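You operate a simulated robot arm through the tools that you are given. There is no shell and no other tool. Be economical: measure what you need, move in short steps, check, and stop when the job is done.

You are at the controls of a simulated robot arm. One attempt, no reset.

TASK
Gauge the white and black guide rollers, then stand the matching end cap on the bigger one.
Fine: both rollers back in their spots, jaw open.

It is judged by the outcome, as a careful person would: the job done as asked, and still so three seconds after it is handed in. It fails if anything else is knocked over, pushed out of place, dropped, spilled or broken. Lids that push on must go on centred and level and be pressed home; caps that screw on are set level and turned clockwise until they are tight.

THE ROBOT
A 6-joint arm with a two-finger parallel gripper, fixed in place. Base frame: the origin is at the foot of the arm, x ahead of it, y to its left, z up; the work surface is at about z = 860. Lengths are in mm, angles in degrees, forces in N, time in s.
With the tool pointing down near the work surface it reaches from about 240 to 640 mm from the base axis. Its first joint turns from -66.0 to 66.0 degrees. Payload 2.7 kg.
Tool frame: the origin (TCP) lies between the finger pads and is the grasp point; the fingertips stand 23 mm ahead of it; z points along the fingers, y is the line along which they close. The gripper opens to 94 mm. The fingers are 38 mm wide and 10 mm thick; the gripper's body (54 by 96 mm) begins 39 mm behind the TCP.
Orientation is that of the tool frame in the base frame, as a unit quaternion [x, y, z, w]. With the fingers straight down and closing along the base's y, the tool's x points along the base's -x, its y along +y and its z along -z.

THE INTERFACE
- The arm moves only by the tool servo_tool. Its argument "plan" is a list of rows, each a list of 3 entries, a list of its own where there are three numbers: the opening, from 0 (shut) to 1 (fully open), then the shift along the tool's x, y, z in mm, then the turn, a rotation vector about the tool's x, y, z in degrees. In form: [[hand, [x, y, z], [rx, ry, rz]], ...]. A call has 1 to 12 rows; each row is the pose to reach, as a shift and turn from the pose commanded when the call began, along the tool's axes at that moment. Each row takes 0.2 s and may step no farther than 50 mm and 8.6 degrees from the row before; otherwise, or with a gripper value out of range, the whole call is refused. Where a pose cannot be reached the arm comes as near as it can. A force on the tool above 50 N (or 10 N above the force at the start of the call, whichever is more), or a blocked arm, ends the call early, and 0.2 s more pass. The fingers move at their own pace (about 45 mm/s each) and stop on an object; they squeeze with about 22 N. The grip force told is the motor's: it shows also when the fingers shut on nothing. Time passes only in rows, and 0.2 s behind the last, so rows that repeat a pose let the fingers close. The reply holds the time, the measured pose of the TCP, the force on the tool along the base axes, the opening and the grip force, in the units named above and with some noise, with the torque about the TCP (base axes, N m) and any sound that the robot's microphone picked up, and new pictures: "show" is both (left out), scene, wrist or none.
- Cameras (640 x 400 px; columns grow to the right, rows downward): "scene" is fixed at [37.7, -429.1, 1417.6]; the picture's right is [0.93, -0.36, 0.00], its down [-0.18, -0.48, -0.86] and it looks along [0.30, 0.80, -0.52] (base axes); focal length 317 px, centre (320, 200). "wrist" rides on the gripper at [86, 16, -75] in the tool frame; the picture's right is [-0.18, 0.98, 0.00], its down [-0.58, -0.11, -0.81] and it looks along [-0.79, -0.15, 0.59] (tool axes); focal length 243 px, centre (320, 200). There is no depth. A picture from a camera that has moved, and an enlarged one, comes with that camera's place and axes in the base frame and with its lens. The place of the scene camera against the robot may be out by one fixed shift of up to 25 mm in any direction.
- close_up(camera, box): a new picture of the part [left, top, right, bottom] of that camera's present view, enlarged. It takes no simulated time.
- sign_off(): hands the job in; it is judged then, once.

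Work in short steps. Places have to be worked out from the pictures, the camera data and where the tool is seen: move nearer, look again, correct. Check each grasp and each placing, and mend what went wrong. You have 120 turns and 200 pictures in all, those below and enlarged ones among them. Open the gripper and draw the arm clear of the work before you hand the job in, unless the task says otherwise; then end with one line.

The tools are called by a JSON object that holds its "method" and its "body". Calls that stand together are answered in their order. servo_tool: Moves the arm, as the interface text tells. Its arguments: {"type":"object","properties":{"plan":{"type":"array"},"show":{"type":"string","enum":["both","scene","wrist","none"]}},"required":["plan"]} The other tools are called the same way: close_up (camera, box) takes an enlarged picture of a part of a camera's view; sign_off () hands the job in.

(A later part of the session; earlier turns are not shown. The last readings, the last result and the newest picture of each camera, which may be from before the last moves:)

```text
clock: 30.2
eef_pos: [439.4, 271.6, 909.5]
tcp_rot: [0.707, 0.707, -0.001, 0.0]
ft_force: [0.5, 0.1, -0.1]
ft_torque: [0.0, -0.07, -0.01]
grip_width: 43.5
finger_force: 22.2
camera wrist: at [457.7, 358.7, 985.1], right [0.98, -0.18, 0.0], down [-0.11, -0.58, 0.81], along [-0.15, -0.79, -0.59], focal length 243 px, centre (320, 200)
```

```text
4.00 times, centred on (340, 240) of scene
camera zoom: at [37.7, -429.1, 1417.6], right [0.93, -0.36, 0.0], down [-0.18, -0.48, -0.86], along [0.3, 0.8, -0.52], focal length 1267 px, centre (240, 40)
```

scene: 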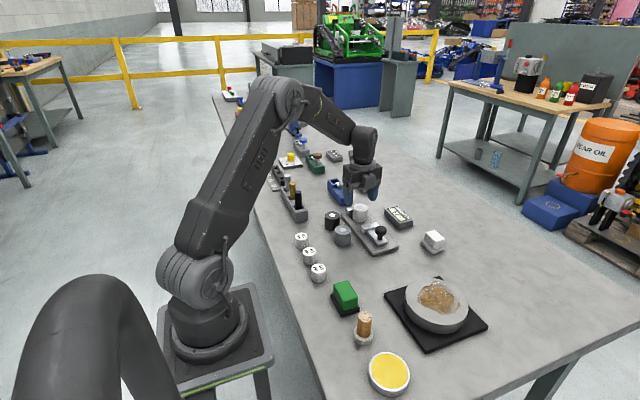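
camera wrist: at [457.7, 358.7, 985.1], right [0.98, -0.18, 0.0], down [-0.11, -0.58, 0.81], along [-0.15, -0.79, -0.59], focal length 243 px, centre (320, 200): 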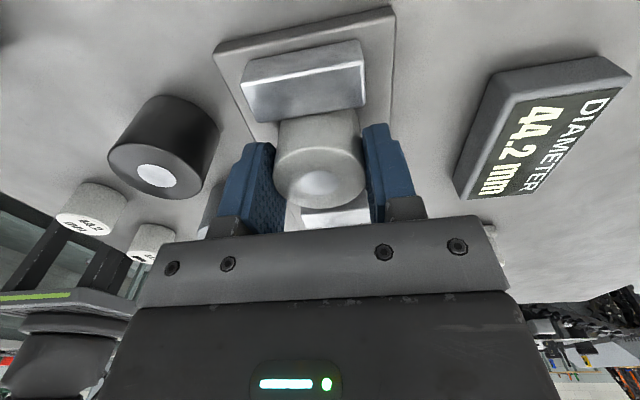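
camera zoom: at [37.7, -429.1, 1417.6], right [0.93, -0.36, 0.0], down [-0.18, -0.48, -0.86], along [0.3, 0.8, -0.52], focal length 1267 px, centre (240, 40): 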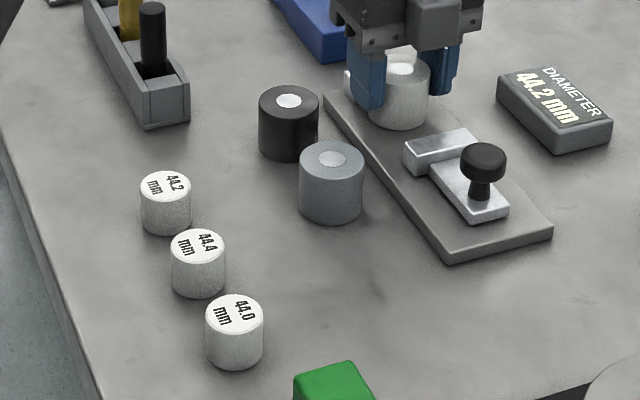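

One step was too long; same motion with finer rows.

{"method": "servo_tool", "body": {"plan": [[0.3, [0, 0, -30], [0, 0, 0]], [0.3, [0, 0, -55], [0, 0, 0]], [0.3, [-40, 0, -55], [0, 0, 0]], [0.3, [-80, -20, -55], [0, 0, 0]], [0.3, [-110, -45, -55], [0, 0, 0]], [0.3, [-132, -70, -55], [0, 0, 0]], [0.3, [-142.4, -84.7, -50], [0, 0, 0]], [0.3, [-142.4, -84.7, -30], [0, 0, 0]], [0.3, [-142.4, -84.7, 0], [0, 0, 0]], [0.3, [-142.4, -84.7, 6], [0, 0, 0]], [0.3, [-142.4, -84.7, 6], [0, 0, 0]]]}}

{"method": "close_up", "body": {"camera": "scene", "box": [280, 190, 400, 290]}}

```text
clock: 32.6
eef_pos: [356.8, 129.5, 903.7]
tcp_rot: [0.707, 0.708, -0.003, 0.0]
ft_force: [-0.3, -0.9, -2.6]
ft_torque: [0.02, -0.03, 0.01]
grip_width: 43.5
finger_force: 21.8
camera wrist: at [374.2, 215.7, 977.3], right [0.98, -0.18, 0.0], down [-0.11, -0.58, 0.81], along [-0.15, -0.79, -0.59], focal length 243 px, centre (320, 200)
```

scene: 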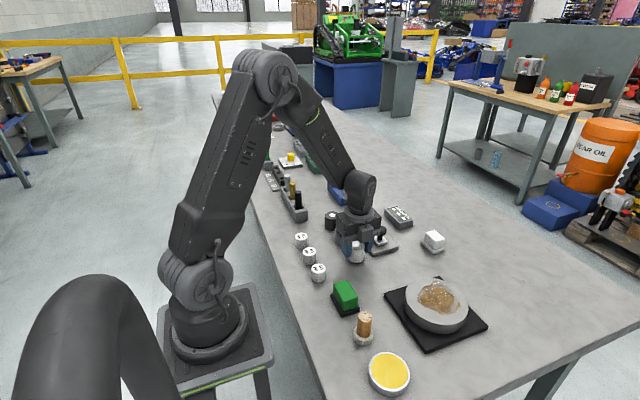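
wrist: 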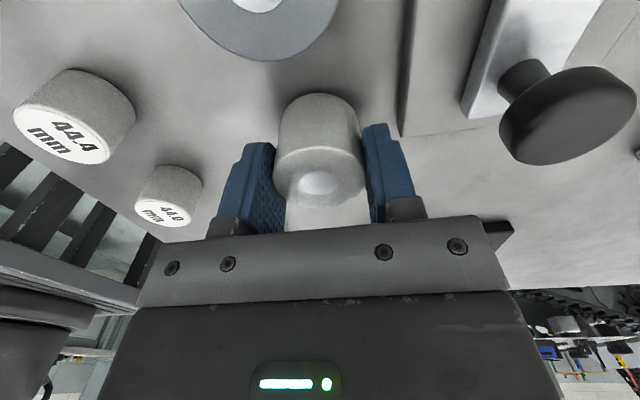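

```text
4.00 times, centred on (340, 240) of scene
camera zoom: at [37.7, -429.0, 1417.6], right [0.93, -0.36, 0.0], down [-0.18, -0.48, -0.86], along [0.3, 0.8, -0.52], focal length 1267 px, centre (240, 40)
```

zoom: 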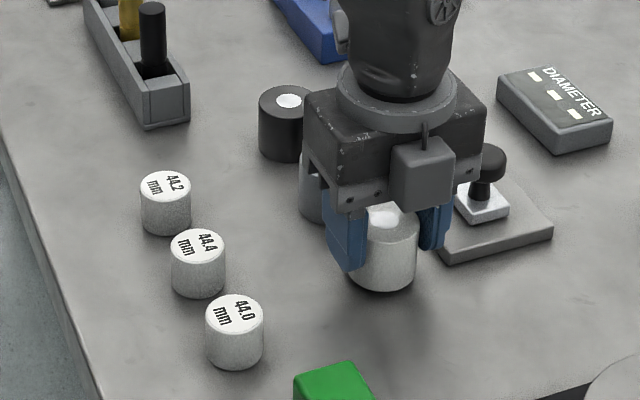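

The roller is within ~2 mm of its original place (slightly to +x). I correct −1.5 mm in x and lower to contact.

{"method": "servo_tool", "body": {"plan": [[0.3, [0, -1.5, 1], [0, 0, 0]], [0.3, [0, -1.5, 2], [0, 0, 0]], [0.3, [0, -1.5, 3], [0, 0, 0]], [0.3, [0, -1.5, 4], [0, 0, 0]], [0.3, [0, -1.5, 4], [0, 0, 0]]], "show": "none"}}

{"method": "close_up", "body": {"camera": "scene", "box": [280, 190, 400, 290]}}

```text
clock: 33.8
eef_pos: [355.2, 130.7, 901.6]
tcp_rot: [0.707, 0.708, -0.002, 0.0]
ft_force: [0.5, 0.7, -2.2]
ft_torque: [0.02, 0.0, 0.0]
grip_width: 43.4
finger_force: 22.1
```

```text
4.00 times, centred on (340, 240) of scene
camera zoom: at [37.7, -429.0, 1417.6], right [0.93, -0.36, 0.0], down [-0.18, -0.48, -0.86], along [0.3, 0.8, -0.52], focal length 1267 px, centre (240, 40)
```

zoom: 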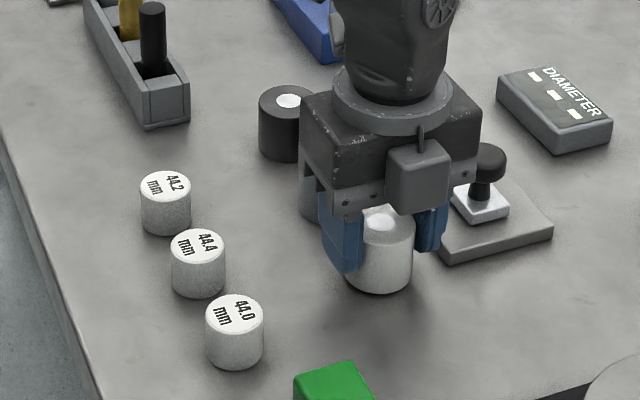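

Still no contact (Fz −2.2). I lower further in 1 mm steps.

{"method": "servo_tool", "body": {"plan": [[0.3, [0, 0, 1], [0, 0, 0]], [0.3, [0, 0, 2], [0, 0, 0]], [0.3, [0, 0, 2], [0, 0, 0]]], "show": "none"}}

{"method": "close_up", "body": {"camera": "scene", "box": [280, 190, 400, 290]}}

```text
clock: 34.6
eef_pos: [356.4, 129.1, 898.7]
tcp_rot: [0.707, 0.707, -0.001, 0.0]
ft_force: [-0.7, 0.5, 1.7]
ft_torque: [0.05, -0.1, 0.03]
grip_width: 43.5
finger_force: 22.2
```

```text
4.00 times, centred on (340, 240) of scene
camera zoom: at [37.6, -429.0, 1417.6], right [0.93, -0.36, 0.0], down [-0.18, -0.48, -0.86], along [0.3, 0.8, -0.52], focal length 1267 px, centre (240, 40)
```

zoom: 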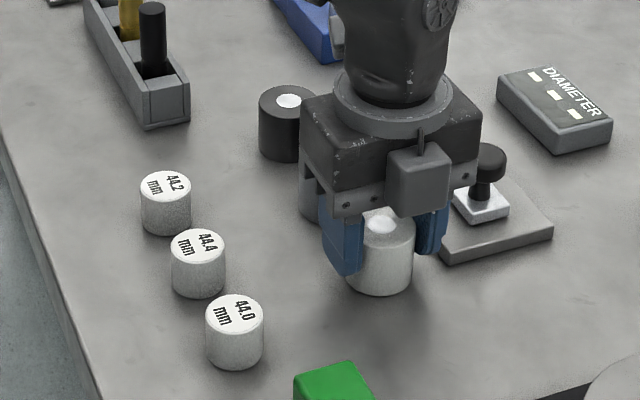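

Contact (Fz changed by +4 N) and the roller's image matches its original place. I release, rise and move above the black roller.

{"method": "servo_tool", "body": {"plan": [[0.68, [0, 0, 0], [0, 0, 0]], [0.68, [0, 0, 0], [0, 0, 0]], [0.68, [0, 0, 0], [0, 0, 0]], [0.68, [0, 0, -35], [0, 0, 0]], [0.9, [0, 0, -75], [0, 0, 0]], [0.9, [45, 0, -80], [0, 0, 0]], [0.9, [90, 0, -80], [0, 0, 0]], [0.9, [130, 0, -80], [0, 0, 0]], [0.9, [150, 0, -80], [0, 0, 0]], [0.9, [150, 0, -60], [0, 0, 0]], [0.9, [150, 0, -60], [0, 0, 0]]]}}

{"method": "close_up", "body": {"camera": "scene", "box": [280, 190, 400, 290]}}

```text
clock: 37.0
eef_pos: [356.8, 281.6, 958.2]
tcp_rot: [0.707, 0.707, -0.001, -0.001]
ft_force: [0.2, -0.2, -0.3]
ft_torque: [0.0, 0.0, 0.03]
grip_width: 84.4
finger_force: 0.0
camera wrist: at [373.3, 369.5, 1032.4], right [0.98, -0.18, 0.0], down [-0.11, -0.58, 0.81], along [-0.15, -0.79, -0.59], focal length 243 px, centre (320, 200)
```

scene: 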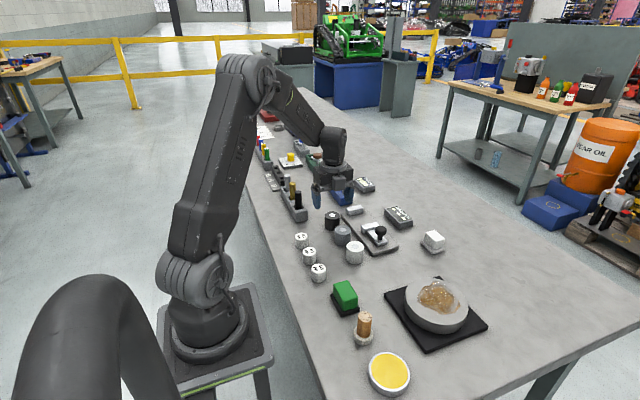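
wrist: 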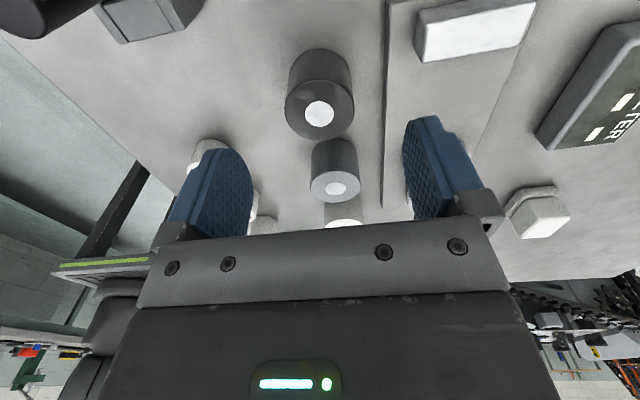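

```text
4.00 times, centred on (340, 240) of scene
camera zoom: at [37.7, -429.0, 1417.6], right [0.93, -0.36, 0.0], down [-0.18, -0.48, -0.86], along [0.3, 0.8, -0.52], focal length 1267 px, centre (240, 40)
```

zoom: 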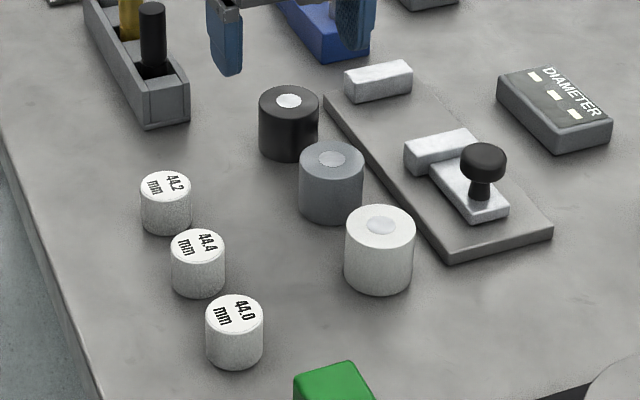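

White is back exactly where it was. The black roller is nearly on the tool axis (−2 mm in y); I descend and grip.

{"method": "servo_tool", "body": {"plan": [[0.68, [-2, -0.5, 0], [0, 0, 0]], [0.68, [-2, -0.5, 15], [0, 0, 0]], [0.68, [-2, -0.5, 35], [0, 0, 0]], [0.68, [-2, -0.5, 61], [0, 0, 0]], [0.68, [-2, -0.5, 61], [0, 0, 0]], [0.3, [-2, -0.5, 61], [0, 0, 0]], [0.3, [-2, -0.5, 61], [0, 0, 0]], [0.3, [-2, -0.5, 61], [0, 0, 0]]], "show": "wrist"}}

{"method": "close_up", "body": {"camera": "scene", "box": [280, 190, 400, 290]}}

```text
clock: 38.8
eef_pos: [353.5, 279.7, 897.9]
tcp_rot: [0.707, 0.707, -0.002, -0.001]
ft_force: [1.3, -0.4, -1.0]
ft_torque: [0.04, -0.02, 0.01]
grip_width: 43.5
finger_force: 22.4
camera wrist: at [369.6, 366.7, 972.3], right [0.98, -0.18, 0.0], down [-0.11, -0.58, 0.81], along [-0.15, -0.79, -0.59], focal length 243 px, centre (320, 200)
```

wrist: 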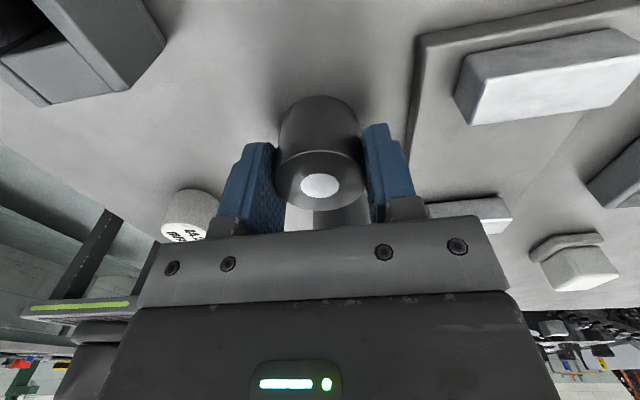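

```text
4.00 times, centred on (340, 240) of scene
camera zoom: at [37.7, -429.0, 1417.6], right [0.93, -0.36, 0.0], down [-0.18, -0.48, -0.86], along [0.3, 0.8, -0.52], focal length 1267 px, centre (240, 40)
```

zoom: 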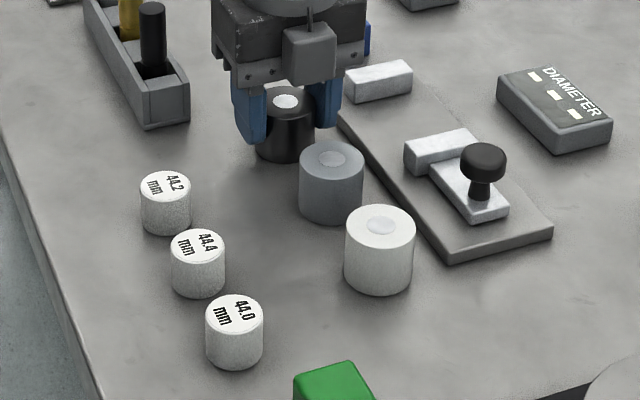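

Held (43.5; it was drawn ~2.5 mm to −x, which I'll correct on return). I lift and carry it into the gauge gap, near the anvil.

{"method": "servo_tool", "body": {"plan": [[0.3, [0, 0, -30], [0, 0, 0]], [0.3, [0, 0, -60], [0, 0, 0]], [0.3, [-5, 40, -60], [0, 0, 0]], [0.3, [-11, 75, -60], [0, 0, 0]], [0.3, [-11, 86, -60], [0, 0, 0]], [0.3, [-11, 86, -35], [0, 0, 0]], [0.3, [-11, 86, -15], [0, 0, 0]], [0.3, [-11, 86, -13], [0, 0, 0]], [0.3, [-11, 86, -13], [0, 0, 0]]]}}

```text
clock: 40.8
eef_pos: [440.2, 267.4, 910.2]
tcp_rot: [0.708, 0.707, -0.003, 0.0]
ft_force: [0.4, 0.0, -2.3]
ft_torque: [0.0, 0.02, 0.0]
grip_width: 43.4
finger_force: 22.6
camera wrist: at [457.6, 353.9, 984.6], right [0.98, -0.18, 0.0], down [-0.11, -0.58, 0.81], along [-0.15, -0.79, -0.59], focal length 243 px, centre (320, 200)
```

scene: 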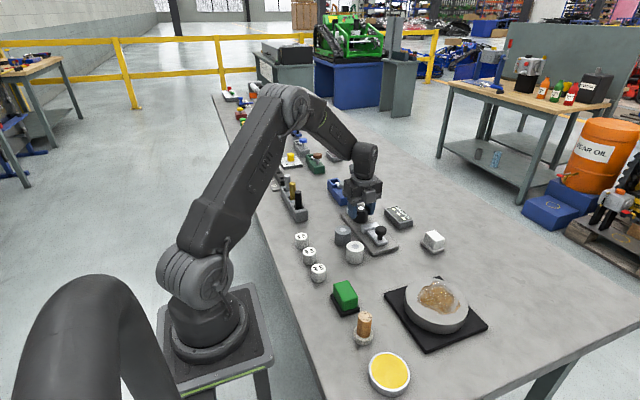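
wrist: 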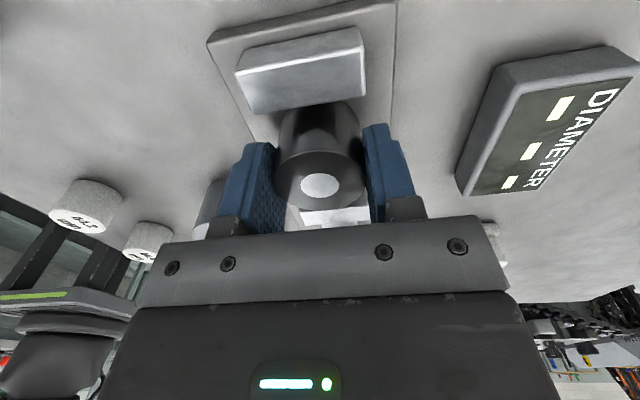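

The roller is just above the plate near the anvil. I lower to contact.

{"method": "servo_tool", "body": {"plan": [[0.3, [0, 0, 1], [0, 0, 0]], [0.3, [0, 0, 2], [0, 0, 0]], [0.3, [0, 0, 2], [0, 0, 0]]], "show": "none"}}

```text
clock: 41.6
eef_pos: [441.0, 267.2, 909.5]
tcp_rot: [0.707, 0.707, -0.001, -0.001]
ft_force: [-3.8, -5.8, 14.6]
ft_torque: [-0.21, -0.05, -0.02]
grip_width: 43.4
finger_force: 22.3
```

Contact. I ease up, nudge +4 mm towards the anvil, release, and go above the knob.

{"method": "servo_tool", "body": {"plan": [[0.3, [0, 0, -1.5], [0, 0, 0]], [0.3, [4, 0, -1.5], [0, 0, 0]], [0.3, [4, 0, -1.5], [0, 0, 0]], [0.66, [4, 0, -1.5], [0, 0, 0]], [0.66, [4, 0, -1.5], [0, 0, 0]], [0.66, [4, 0, -1.5], [0, 0, 0]], [0.66, [4, 0, -35], [0, 0, 0]], [0.5, [4, 0, -65], [0, 0, 0]], [0.5, [-45, 0, -65], [0, 0, 0]], [0.5, [-90, 0, -65], [0, 0, 0]], [0.5, [-118, 0, -60], [0, 0, 0]], [0.5, [-118, 0, -33], [0, 0, 0]]]}}

```text
clock: 44.2
eef_pos: [441.1, 146.3, 940.9]
tcp_rot: [0.707, 0.708, -0.001, 0.0]
ft_force: [0.3, 1.1, 0.2]
ft_torque: [0.02, 0.01, 0.01]
grip_width: 46.9
finger_force: 0.1
camera wrist: at [457.3, 233.3, 1015.7], right [0.98, -0.18, 0.0], down [-0.11, -0.58, 0.81], along [-0.15, -0.79, -0.59], focal length 243 px, centre (320, 200)
```

scene: 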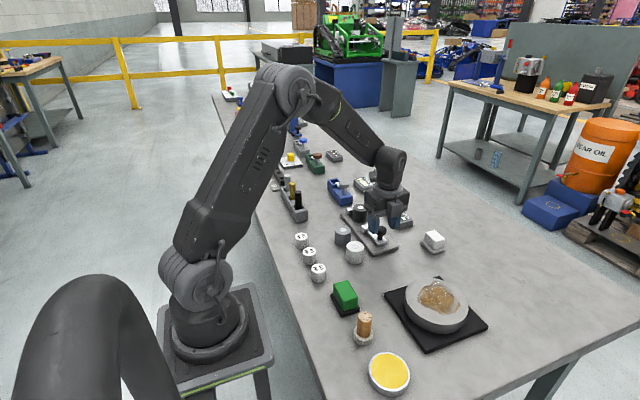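
wrist: 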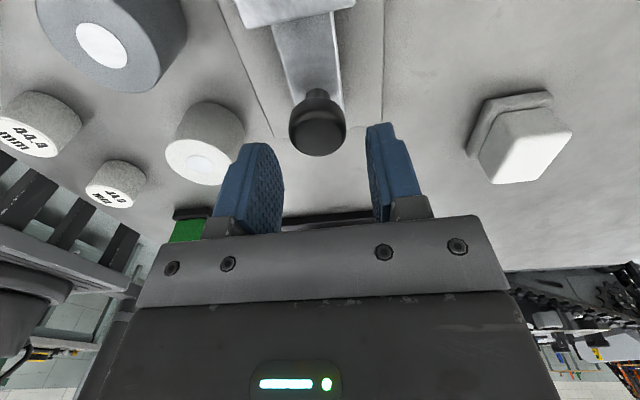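

Knob lies ~1 mm to −x and 2 mm to +y. I descend, close, and slide it 30 mm.

{"method": "servo_tool", "body": {"plan": [[0.5, [2, -1.2, 12], [0, 0, 0]], [0.5, [2, -1.2, 27], [0, 0, 0]], [0.5, [2, -1.2, 27], [0, 0, 0]], [0.25, [2, -1.2, 27], [0, 0, 0]], [0.25, [2, -1.2, 27], [0, 0, 0]], [0.25, [2, -1.2, 27], [0, 0, 0]], [0.25, [10, -1.2, 27], [0, 0, 0]], [0.25, [18, -1.2, 27], [0, 0, 0]], [0.25, [26, -1.2, 27], [0, 0, 0]], [0.25, [32, -1.2, 27], [0, 0, 0]], [0.25, [32, -1.2, 27], [0, 0, 0]]], "show": "wrist"}}

```text
clock: 46.6
eef_pos: [439.8, 182.1, 914.3]
tcp_rot: [0.707, 0.707, 0.0, -0.001]
ft_force: [-3.6, -0.3, 12.8]
ft_torque: [0.18, 0.08, 0.05]
grip_width: 29.4
finger_force: 44.8
camera wrist: at [457.3, 269.0, 988.8], right [0.98, -0.18, 0.0], down [-0.11, -0.58, 0.81], along [-0.15, -0.79, -0.59], focal length 243 px, centre (320, 200)
```

wrist: 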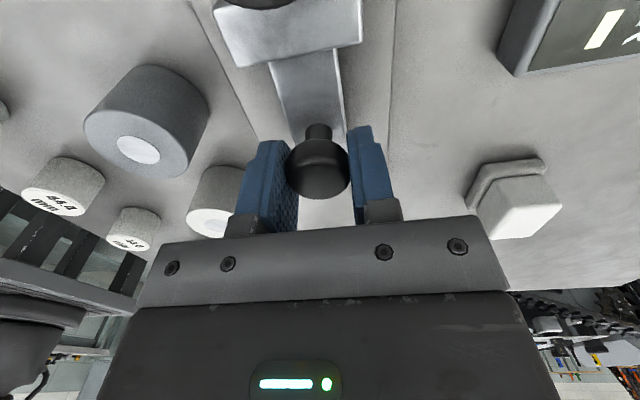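

Sliding; now fine steps to contact.

{"method": "servo_tool", "body": {"plan": [[0.25, [2, 0, 0], [0, 0, 0]], [0.25, [4, 0, 0], [0, 0, 0]], [0.25, [5.5, 0, 0], [0, 0, 0]], [0.25, [5.5, 0, 0], [0, 0, 0]]], "show": "none"}}

{"method": "close_up", "body": {"camera": "scene", "box": [340, 180, 430, 250]}}

```text
clock: 47.6
eef_pos: [439.1, 183.5, 914.7]
tcp_rot: [0.708, 0.707, -0.002, 0.001]
ft_force: [-4.5, -18.2, 17.5]
ft_torque: [0.29, 0.11, -0.13]
grip_width: 29.3
finger_force: 45.3
```

```text
5.71 times, centred on (385, 215) of scene
camera zoom: at [37.3, -429.6, 1417.5], right [0.93, -0.36, 0.0], down [-0.18, -0.48, -0.86], along [0.31, 0.8, -0.52], focal length 1810 px, centre (-51, 114)
```

zoom: 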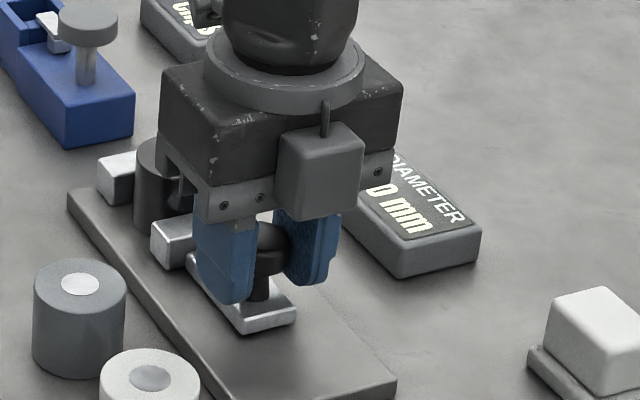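

Contact (−18 N); the display ends in "0 mm". I release and withdraw to read it.

{"method": "servo_tool", "body": {"plan": [[0.5, [0, 0, 0], [0, 0, 0]], [0.5, [0, 0, 0], [0, 0, 0]], [0.5, [0, 0, -30], [0, 0, 0]], [0.5, [0, 0, -70], [0, 0, 0]], [0.5, [-40, 0, -90], [0, 0, 0]], [0.5, [-80, 0, -90], [0, 0, 0]], [0.5, [-80, 0, -90], [0, 0, 0]]], "show": "none"}}

{"method": "close_up", "body": {"camera": "scene", "box": [340, 180, 430, 250]}}

```text
clock: 49.2
eef_pos: [438.5, 109.2, 1004.1]
tcp_rot: [0.707, 0.707, -0.001, 0.0]
ft_force: [0.1, -0.7, 0.0]
ft_torque: [-0.02, 0.01, 0.01]
grip_width: 46.8
finger_force: 0.1
```

```text
5.71 times, centred on (385, 215) of scene
camera zoom: at [37.6, -429.1, 1417.6], right [0.93, -0.36, 0.0], down [-0.18, -0.48, -0.86], along [0.3, 0.8, -0.52], focal length 1810 px, centre (-51, 114)
```

zoom: 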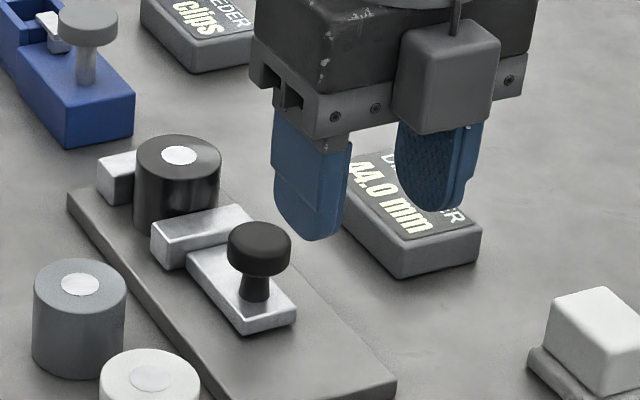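

Black is 44.0, so white (44.2) is bigger and the 44.2 cap goes on it. I retract the slider again.

{"method": "servo_tool", "body": {"plan": [[0.5, [40, 0, 10], [0, 0, 0]], [0.5, [78, 0, 20], [0, 0, 0]], [0.5, [78, 0, 60], [0, 0, 0]], [0.5, [78, 0, 90], [0, 0, 0]], [0.5, [78, 0, 90], [0, 0, 0]], [0.25, [78, 0, 90], [0, 0, 0]], [0.25, [78, 0, 90], [0, 0, 0]], [0.25, [70, 0, 90], [0, 0, 0]], [0.25, [62, 0, 90], [0, 0, 0]], [0.25, [54, 0, 90], [0, 0, 0]], [0.25, [45, 0, 90], [0, 0, 0]], [0.25, [45, 0, 90], [0, 0, 0]]], "show": "none"}}

{"method": "close_up", "body": {"camera": "scene", "box": [340, 180, 430, 250]}}

```text
clock: 51.8
eef_pos: [440.2, 150.7, 912.2]
tcp_rot: [0.707, 0.707, -0.002, 0.0]
ft_force: [18.3, -0.2, -24.7]
ft_torque: [0.42, -0.11, -0.01]
grip_width: 29.6
finger_force: 44.8
```

```text
5.71 times, centred on (385, 215) of scene
camera zoom: at [38.5, -429.0, 1417.6], right [0.93, -0.36, 0.0], down [-0.18, -0.48, -0.86], along [0.3, 0.8, -0.52], focal length 1810 px, centre (-51, 114)
```

zoom: 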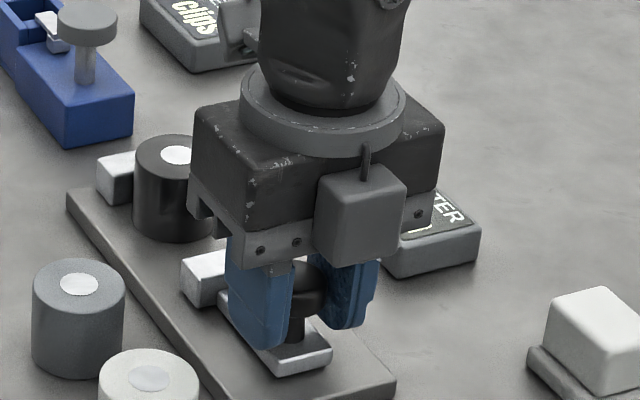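

Slider is back. I release and go above the black roller in the gauge.

{"method": "servo_tool", "body": {"plan": [[0.5, [0, 0, 0], [0, 0, 0]], [0.5, [0, 0, 0], [0, 0, 0]], [0.5, [0, 0, -35], [0, 0, 0]], [0.68, [0, 0, -65], [0, 0, 0]], [0.68, [45, 0, -65], [0, 0, 0]], [0.68, [90, 0, -65], [0, 0, 0]], [0.68, [121, 0, -65], [0, 0, 0]], [0.68, [121, 0, -35], [0, 0, 0]], [0.68, [121, 0, -35], [0, 0, 0]]], "show": "wrist"}}

```text
clock: 53.8
eef_pos: [436.5, 270.5, 952.8]
tcp_rot: [0.707, 0.707, -0.001, 0.0]
ft_force: [-0.3, -1.3, -0.7]
ft_torque: [0.01, 0.0, 0.02]
grip_width: 63.8
finger_force: 0.1
camera wrist: at [453.8, 358.1, 1026.5], right [0.98, -0.18, 0.0], down [-0.11, -0.58, 0.81], along [-0.15, -0.79, -0.59], focal length 243 px, centre (320, 200)
```

wrist: 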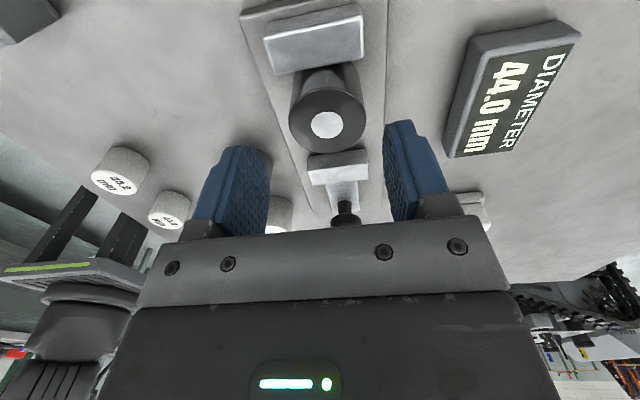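

I correct x by +3 mm, y +1.5 mm (keeping clear of the anvil), descend and grip.

{"method": "servo_tool", "body": {"plan": [[0.68, [1.5, 3.2, 0], [0, 0, 0]], [0.68, [1.5, 3.2, 22], [0, 0, 0]], [0.68, [1.5, 3.2, 41], [0, 0, 0]], [0.68, [1.5, 3.2, 41], [0, 0, 0]], [0.3, [1.5, 3.2, 41], [0, 0, 0]], [0.3, [1.5, 3.2, 41], [0, 0, 0]], [0.3, [1.5, 3.2, 41], [0, 0, 0]]], "show": "wrist"}}

```text
clock: 55.4
eef_pos: [442.3, 272.1, 908.9]
tcp_rot: [0.708, 0.707, -0.002, -0.001]
ft_force: [-0.2, -0.4, -1.3]
ft_torque: [0.0, -0.03, -0.01]
grip_width: 43.4
finger_force: 21.4
camera wrist: at [459.5, 359.6, 983.6], right [0.98, -0.18, 0.0], down [-0.11, -0.58, 0.81], along [-0.15, -0.79, -0.59], focal length 243 px, centre (320, 200)
```

wrist: 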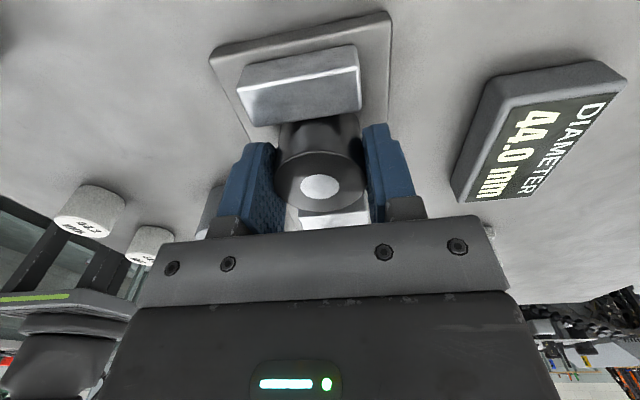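

Held with the same in-hand position as at pick-up. I carry it back over its spot, stopping a few mm above the table to compare with the first picture.

{"method": "servo_tool", "body": {"plan": [[0.3, [0, 0, -30], [0, 0, 0]], [0.3, [0, 0, -55], [0, 0, 0]], [0.3, [2, -40, -55], [0, 0, 0]], [0.3, [7, -80, -55], [0, 0, 0]], [0.3, [7, -84, -40], [0, 0, 0]], [0.3, [7, -84, -10], [0, 0, 0]], [0.3, [7, -84, 8], [0, 0, 0]], [0.3, [7, -84, 8], [0, 0, 0]]], "show": "none"}}

{"method": "close_up", "body": {"camera": "scene", "box": [280, 190, 400, 290]}}

```text
clock: 57.2
eef_pos: [358.8, 280.5, 900.6]
tcp_rot: [0.707, 0.707, -0.002, 0.0]
ft_force: [0.1, 0.0, -2.7]
ft_torque: [0.02, -0.01, 0.02]
grip_width: 43.2
finger_force: 21.8
```

```text
4.00 times, centred on (340, 240) of scene
camera zoom: at [37.7, -429.0, 1417.6], right [0.93, -0.36, 0.0], down [-0.18, -0.48, -0.86], along [0.3, 0.8, -0.52], focal length 1267 px, centre (240, 40)
```

zoom: 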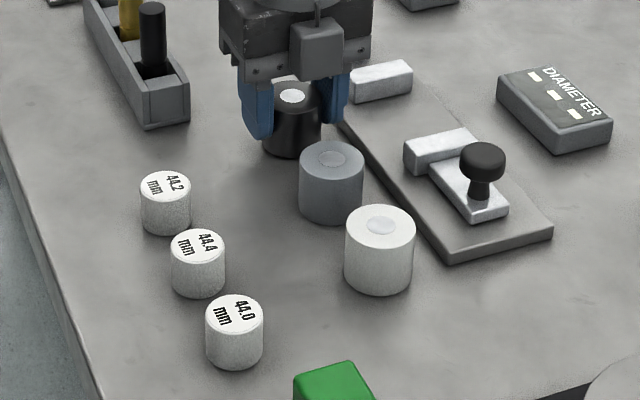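

It sits ~2.8 mm too far to +x. I correct and lower to contact.

{"method": "servo_tool", "body": {"plan": [[0.3, [0, -2.8, 1], [0, 0, 0]], [0.3, [0, -2.8, 2], [0, 0, 0]], [0.3, [0, -2.8, 3], [0, 0, 0]], [0.3, [0, -2.8, 3], [0, 0, 0]]], "show": "none"}}

{"method": "close_up", "body": {"camera": "scene", "box": [280, 190, 400, 290]}}

```text
clock: 58.2
eef_pos: [354.7, 281.6, 896.8]
tcp_rot: [0.707, 0.707, -0.001, 0.0]
ft_force: [0.1, -0.8, 0.7]
ft_torque: [-0.05, -0.04, -0.01]
grip_width: 43.4
finger_force: 21.5
```

```text
4.00 times, centred on (340, 240) of scene
camera zoom: at [37.6, -429.1, 1417.6], right [0.93, -0.36, 0.0], down [-0.18, -0.48, -0.86], along [0.3, 0.8, -0.52], focal length 1267 px, centre (240, 40)
```

zoom: 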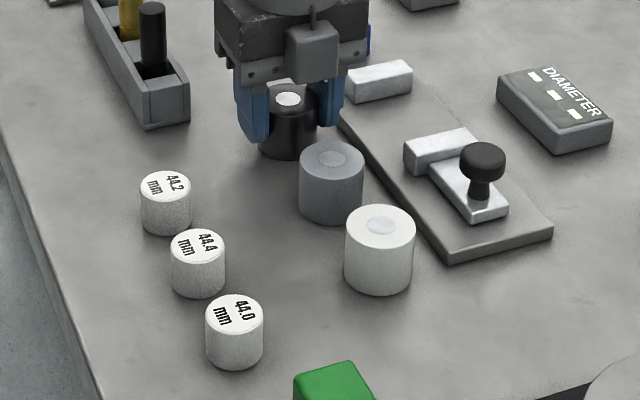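

Almost matching (about 1–2 px high). I shift −1.5 mm in y, seat it, release and rise.

{"method": "servo_tool", "body": {"plan": [[0.3, [-1.5, 0.5, 0], [0, 0, 0]], [0.3, [-1.5, 0.5, 1], [0, 0, 0]], [0.68, [-1.5, 0.5, 1], [0, 0, 0]], [0.68, [-1.5, 0.5, 1], [0, 0, 0]], [0.68, [-1.5, 0.5, 1], [0, 0, 0]], [0.68, [-1.5, 0.5, -35], [0, 0, 0]], [0.68, [-1.5, 0.5, -80], [0, 0, 0]], [0.68, [-1.5, 0.5, -110], [0, 0, 0]], [0.68, [-1.5, 0.5, -110], [0, 0, 0]]]}}

{"method": "close_up", "body": {"camera": "scene", "box": [280, 190, 400, 290]}}

```text
clock: 60.2
eef_pos: [355.6, 278.8, 1005.7]
tcp_rot: [0.707, 0.707, -0.002, 0.0]
ft_force: [0.2, -0.2, -0.4]
ft_torque: [0.03, 0.01, -0.06]
grip_width: 63.8
finger_force: 0.0
camera wrist: at [372.6, 367.0, 1079.9], right [0.98, -0.18, 0.0], down [-0.11, -0.58, 0.81], along [-0.15, -0.79, -0.59], focal length 243 px, centre (320, 200)
```

scene: 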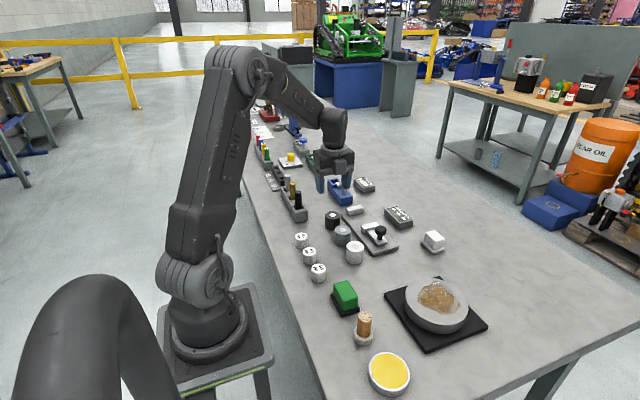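
wrist: 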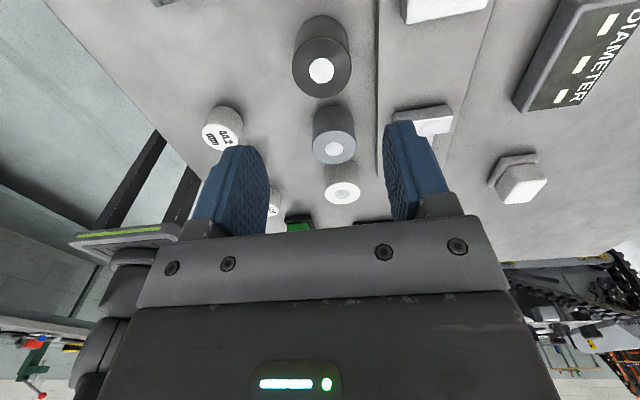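

```text
4.00 times, centred on (340, 240) of scene
camera zoom: at [37.6, -429.1, 1417.6], right [0.93, -0.36, 0.0], down [-0.18, -0.48, -0.86], along [0.3, 0.8, -0.52], focal length 1267 px, centre (240, 40)
```

zoom: 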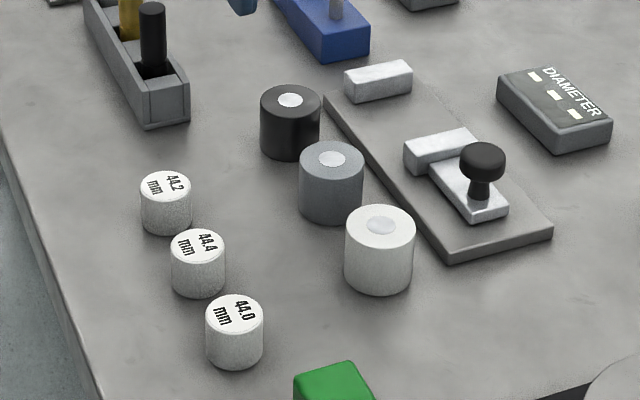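

Both rollers match their original places. Next the 44.2 cap, estimated near (245, 236): I move above it and look.

{"method": "servo_tool", "body": {"plan": [[0.68, [-14, -35, 0], [0, 0, 0]], [0.68, [-28, -70, 10], [0, 0, 0]], [0.68, [-42, -105, 20], [0, 0, 0]], [0.68, [-43, -110, 45], [0, 0, 0]], [0.68, [-43, -110, 45], [0, 0, 0]]]}}

{"method": "close_up", "body": {"camera": "scene", "box": [270, 180, 390, 280]}}

```text
clock: 61.4
eef_pos: [247.2, 237.0, 962.7]
tcp_rot: [0.707, 0.707, -0.002, -0.001]
ft_force: [-0.2, -0.2, 0.1]
ft_torque: [0.01, -0.01, 0.02]
grip_width: 64.2
finger_force: 0.1
camera wrist: at [264.2, 324.0, 1037.2], right [0.98, -0.18, 0.0], down [-0.11, -0.58, 0.81], along [-0.15, -0.79, -0.59], focal length 243 px, centre (320, 200)
```

scene: 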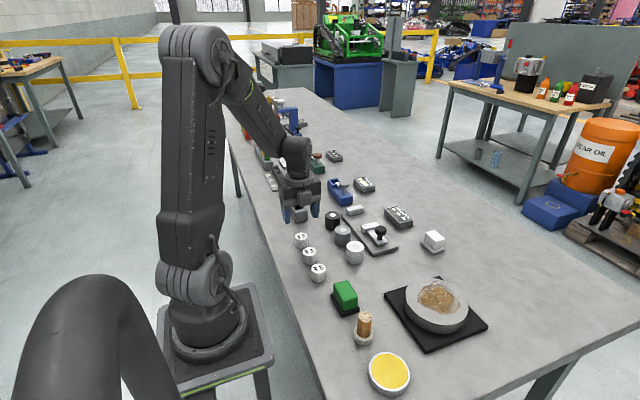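
wrist: 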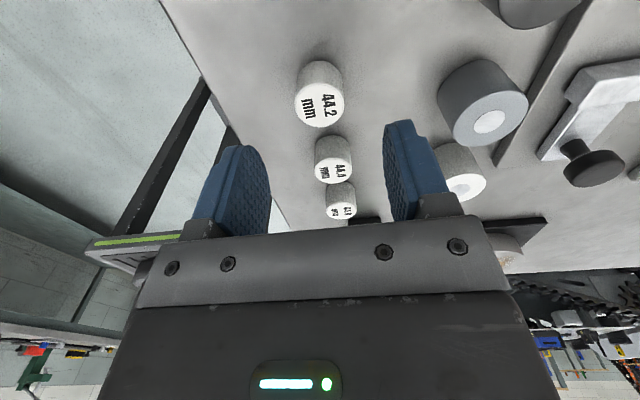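

```text
4.00 times, centred on (330, 230) of scene
camera zoom: at [37.6, -429.1, 1417.6], right [0.93, -0.36, 0.0], down [-0.18, -0.48, -0.86], along [0.3, 0.8, -0.52], focal length 1267 px, centre (280, 80)
```

zoom: 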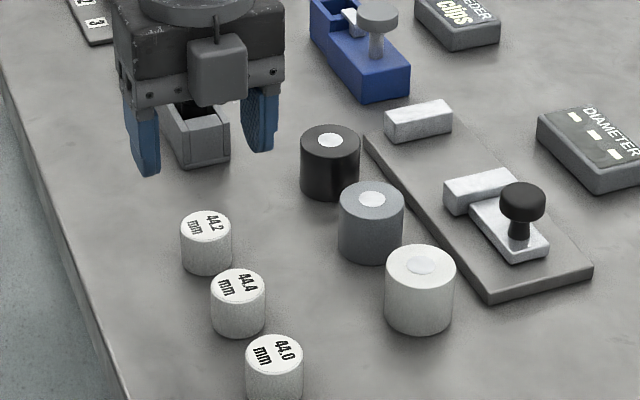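

Cap 44.2 is ~10 mm to −y and ~2.5 mm to −x of the tool axis. I correct, descend partway and recheck.

{"method": "servo_tool", "body": {"plan": [[0.68, [-10, -2.5, 0], [0, 0, 0]], [0.68, [-10, -2.5, 20], [0, 0, 0]], [0.68, [-10, -2.5, 38], [0, 0, 0]], [0.68, [-10, -2.5, 38], [0, 0, 0]]]}}

{"method": "close_up", "body": {"camera": "scene", "box": [270, 200, 360, 270]}}

```text
clock: 62.4
eef_pos: [243.5, 225.8, 923.8]
tcp_rot: [0.707, 0.708, -0.002, 0.0]
ft_force: [0.3, -0.3, 0.5]
ft_torque: [-0.01, -0.01, -0.02]
grip_width: 63.7
finger_force: 0.0
camera wrist: at [261.2, 314.2, 998.6], right [0.98, -0.18, 0.0], down [-0.11, -0.58, 0.81], along [-0.15, -0.79, -0.59], focal length 243 px, centre (320, 200)
```

scene: 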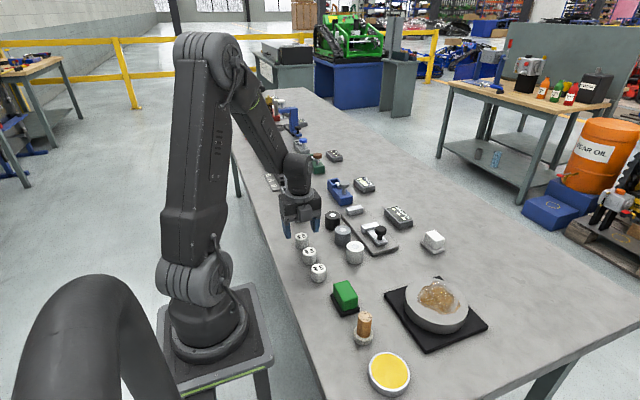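
wrist: 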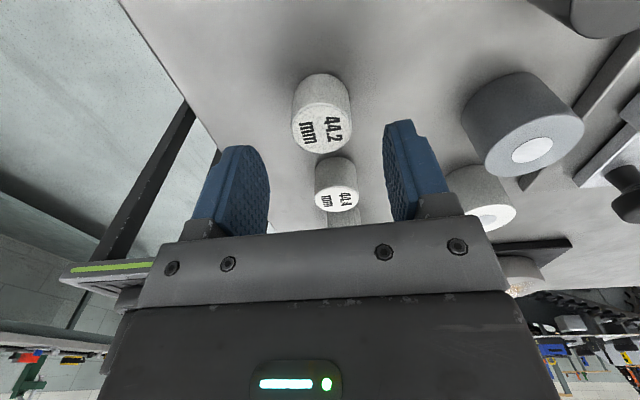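

```text
5.71 times, centred on (315, 235) of scene
camera zoom: at [37.7, -429.1, 1417.6], right [0.93, -0.36, 0.0], down [-0.18, -0.48, -0.86], along [0.3, 0.8, -0.52], focal length 1810 px, centre (349, 0)
```

zoom: 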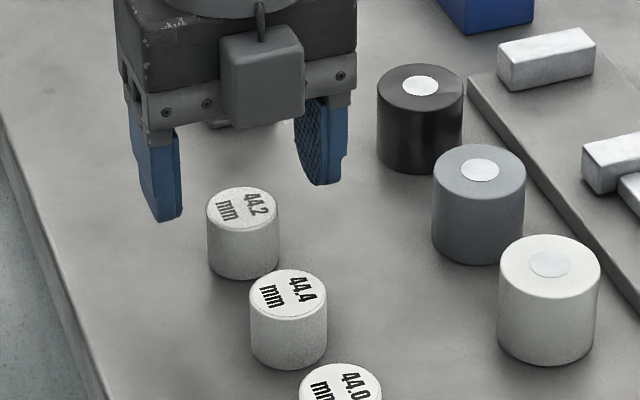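

Cap is now on the axis. I descend to z≈888 and grip it.

{"method": "servo_tool", "body": {"plan": [[0.68, [0, 0.8, 15], [0, 0, 0]], [0.68, [0, 0.8, 35], [0, 0, 0]], [0.68, [0, 0.8, 35], [0, 0, 0]], [0.2, [0, 0.8, 35], [0, 0, 0]], [0.2, [0, 0.8, 35], [0, 0, 0]], [0.2, [0, 0.8, 35], [0, 0, 0]], [0.2, [0, 0.8, 35], [0, 0, 0]]]}}

{"method": "close_up", "body": {"camera": "scene", "box": [270, 200, 360, 270]}}

```text
clock: 64.0
eef_pos: [244.4, 224.6, 888.9]
tcp_rot: [0.707, 0.707, -0.002, -0.001]
ft_force: [-0.3, 0.7, -0.1]
ft_torque: [0.0, 0.01, 0.0]
grip_width: 32.7
finger_force: 22.8
camera wrist: at [261.3, 313.3, 963.6], right [0.98, -0.18, 0.0], down [-0.11, -0.58, 0.81], along [-0.15, -0.79, -0.59], focal length 243 px, centre (320, 200)
```

scene: 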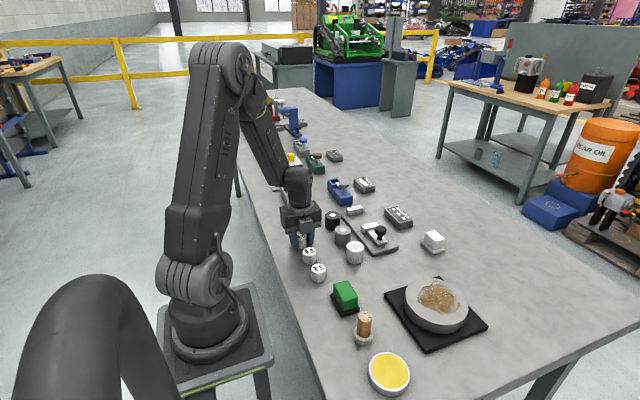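
wrist: 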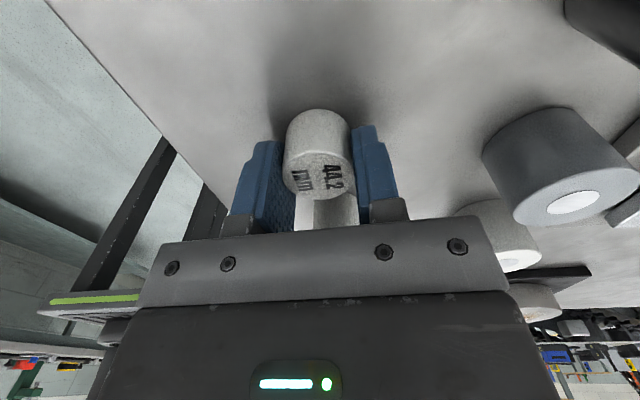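

```text
5.71 times, centred on (315, 235) of scene
camera zoom: at [37.7, -429.1, 1417.6], right [0.93, -0.36, 0.0], down [-0.18, -0.48, -0.86], along [0.3, 0.8, -0.52], focal length 1810 px, centre (349, 0)
```

zoom: 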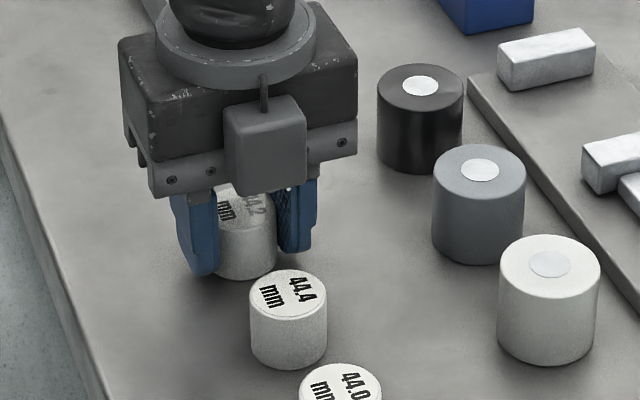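

Cap 44.2 is held (32.7). I lift it and carry it above the white roller.

{"method": "servo_tool", "body": {"plan": [[0.2, [0, 0, -35], [0, 0, 0]], [0.2, [0, 0, -70], [0, 0, 0]], [0.2, [-23, 28, -70], [0, 0, 0]], [0.2, [-46, 56, -70], [0, 0, 0]], [0.2, [-70, 84, -70], [0, 0, 0]], [0.2, [-93, 111, -70], [0, 0, 0]], [0.2, [-93, 111, -55], [0, 0, 0]], [0.2, [-93, 111, -55], [0, 0, 0]]]}}

{"method": "close_up", "body": {"camera": "scene", "box": [310, 200, 400, 270]}}

{"method": "close_up", "body": {"camera": "wrist", "box": [200, 50, 440, 250]}}

```text
clock: 65.8
eef_pos: [356.1, 134.2, 943.6]
tcp_rot: [0.707, 0.707, -0.002, -0.001]
ft_force: [0.1, -0.2, -1.0]
ft_torque: [-0.01, 0.02, 0.01]
grip_width: 33.0
finger_force: 21.8
camera wrist: at [372.5, 220.8, 1018.7], right [0.98, -0.18, 0.0], down [-0.11, -0.58, 0.81], along [-0.15, -0.79, -0.59], focal length 243 px, centre (320, 200)
```

scene: 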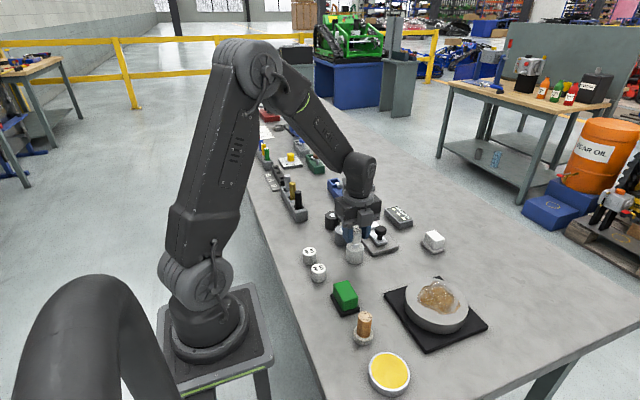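
wrist: 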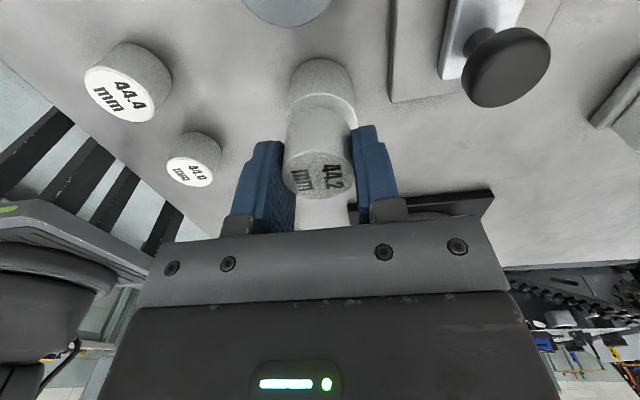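

```text
5.71 times, centred on (355, 235) of scene
camera zoom: at [37.7, -429.1, 1417.6], right [0.93, -0.36, 0.0], down [-0.18, -0.48, -0.86], along [0.3, 0.8, -0.52], focal length 1810 px, centre (120, 0)
```

zoom: 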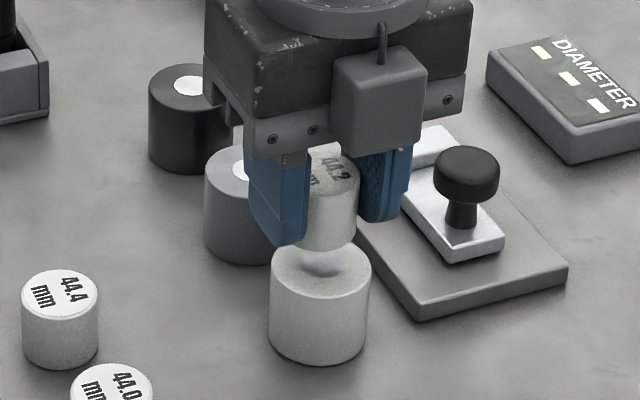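

```text
2.00 times, centred on (320, 150) of wrist
camera zoom: at [372.5, 220.8, 1018.7], right [0.98, -0.18, 0.0], down [-0.11, -0.58, 0.81], along [-0.15, -0.79, -0.59], focal length 485 px, centre (320, 300)
```

zoom: 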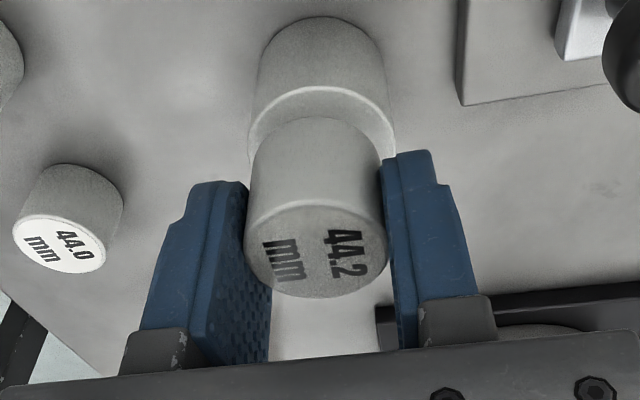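

I zoom tighter to judge the cap-to-roller alignment precisely.

{"method": "close_up", "body": {"camera": "scene", "box": [335, 220, 383, 250]}}

{"method": "close_up", "body": {"camera": "scene", "box": [335, 237, 383, 267]}}

{"method": "close_up", "body": {"camera": "wrist", "box": [260, 50, 388, 130]}}

```text
13.33 times, centred on (359, 235) of scene
camera zoom: at [37.7, -429.1, 1417.6], right [0.93, -0.36, 0.0], down [-0.18, -0.48, -0.86], along [0.3, 0.8, -0.52], focal length 4223 px, centre (-200, -267)
```

zoom: 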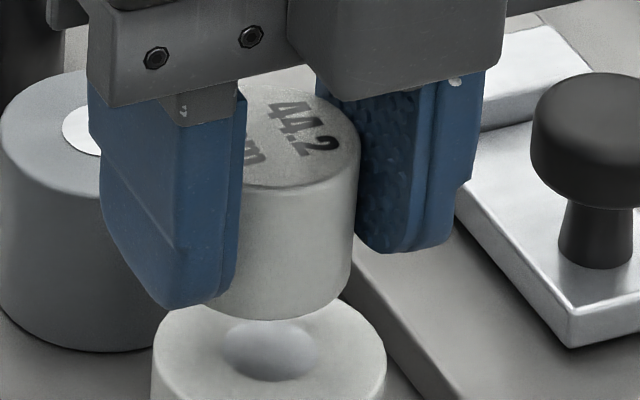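

```text
13.33 times, centred on (359, 252) of scene
camera zoom: at [37.7, -429.1, 1417.6], right [0.93, -0.36, 0.0], down [-0.18, -0.48, -0.86], along [0.3, 0.8, -0.52], focal length 4223 px, centre (-200, -493)
```

zoom: 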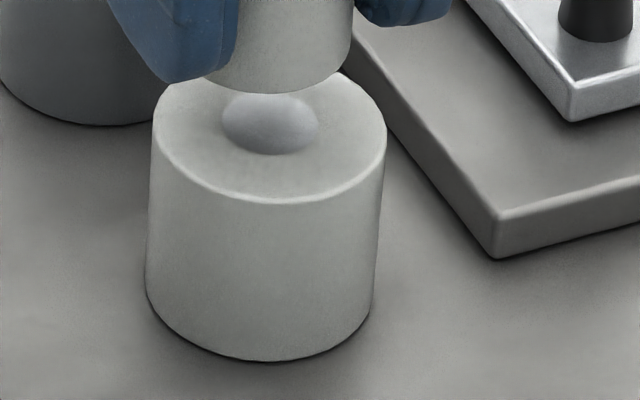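

```text
5.00 times, centred on (324, 90) of wrist
camera zoom: at [372.5, 220.8, 1018.7], right [0.98, -0.18, 0.0], down [-0.11, -0.58, 0.81], along [-0.15, -0.79, -0.59], focal length 1213 px, centre (300, 750)
```

zoom: 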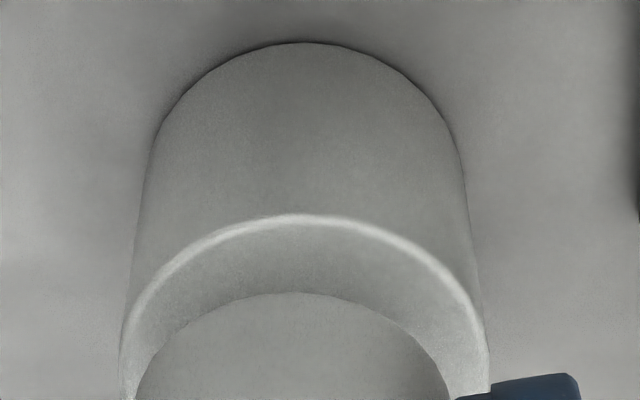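

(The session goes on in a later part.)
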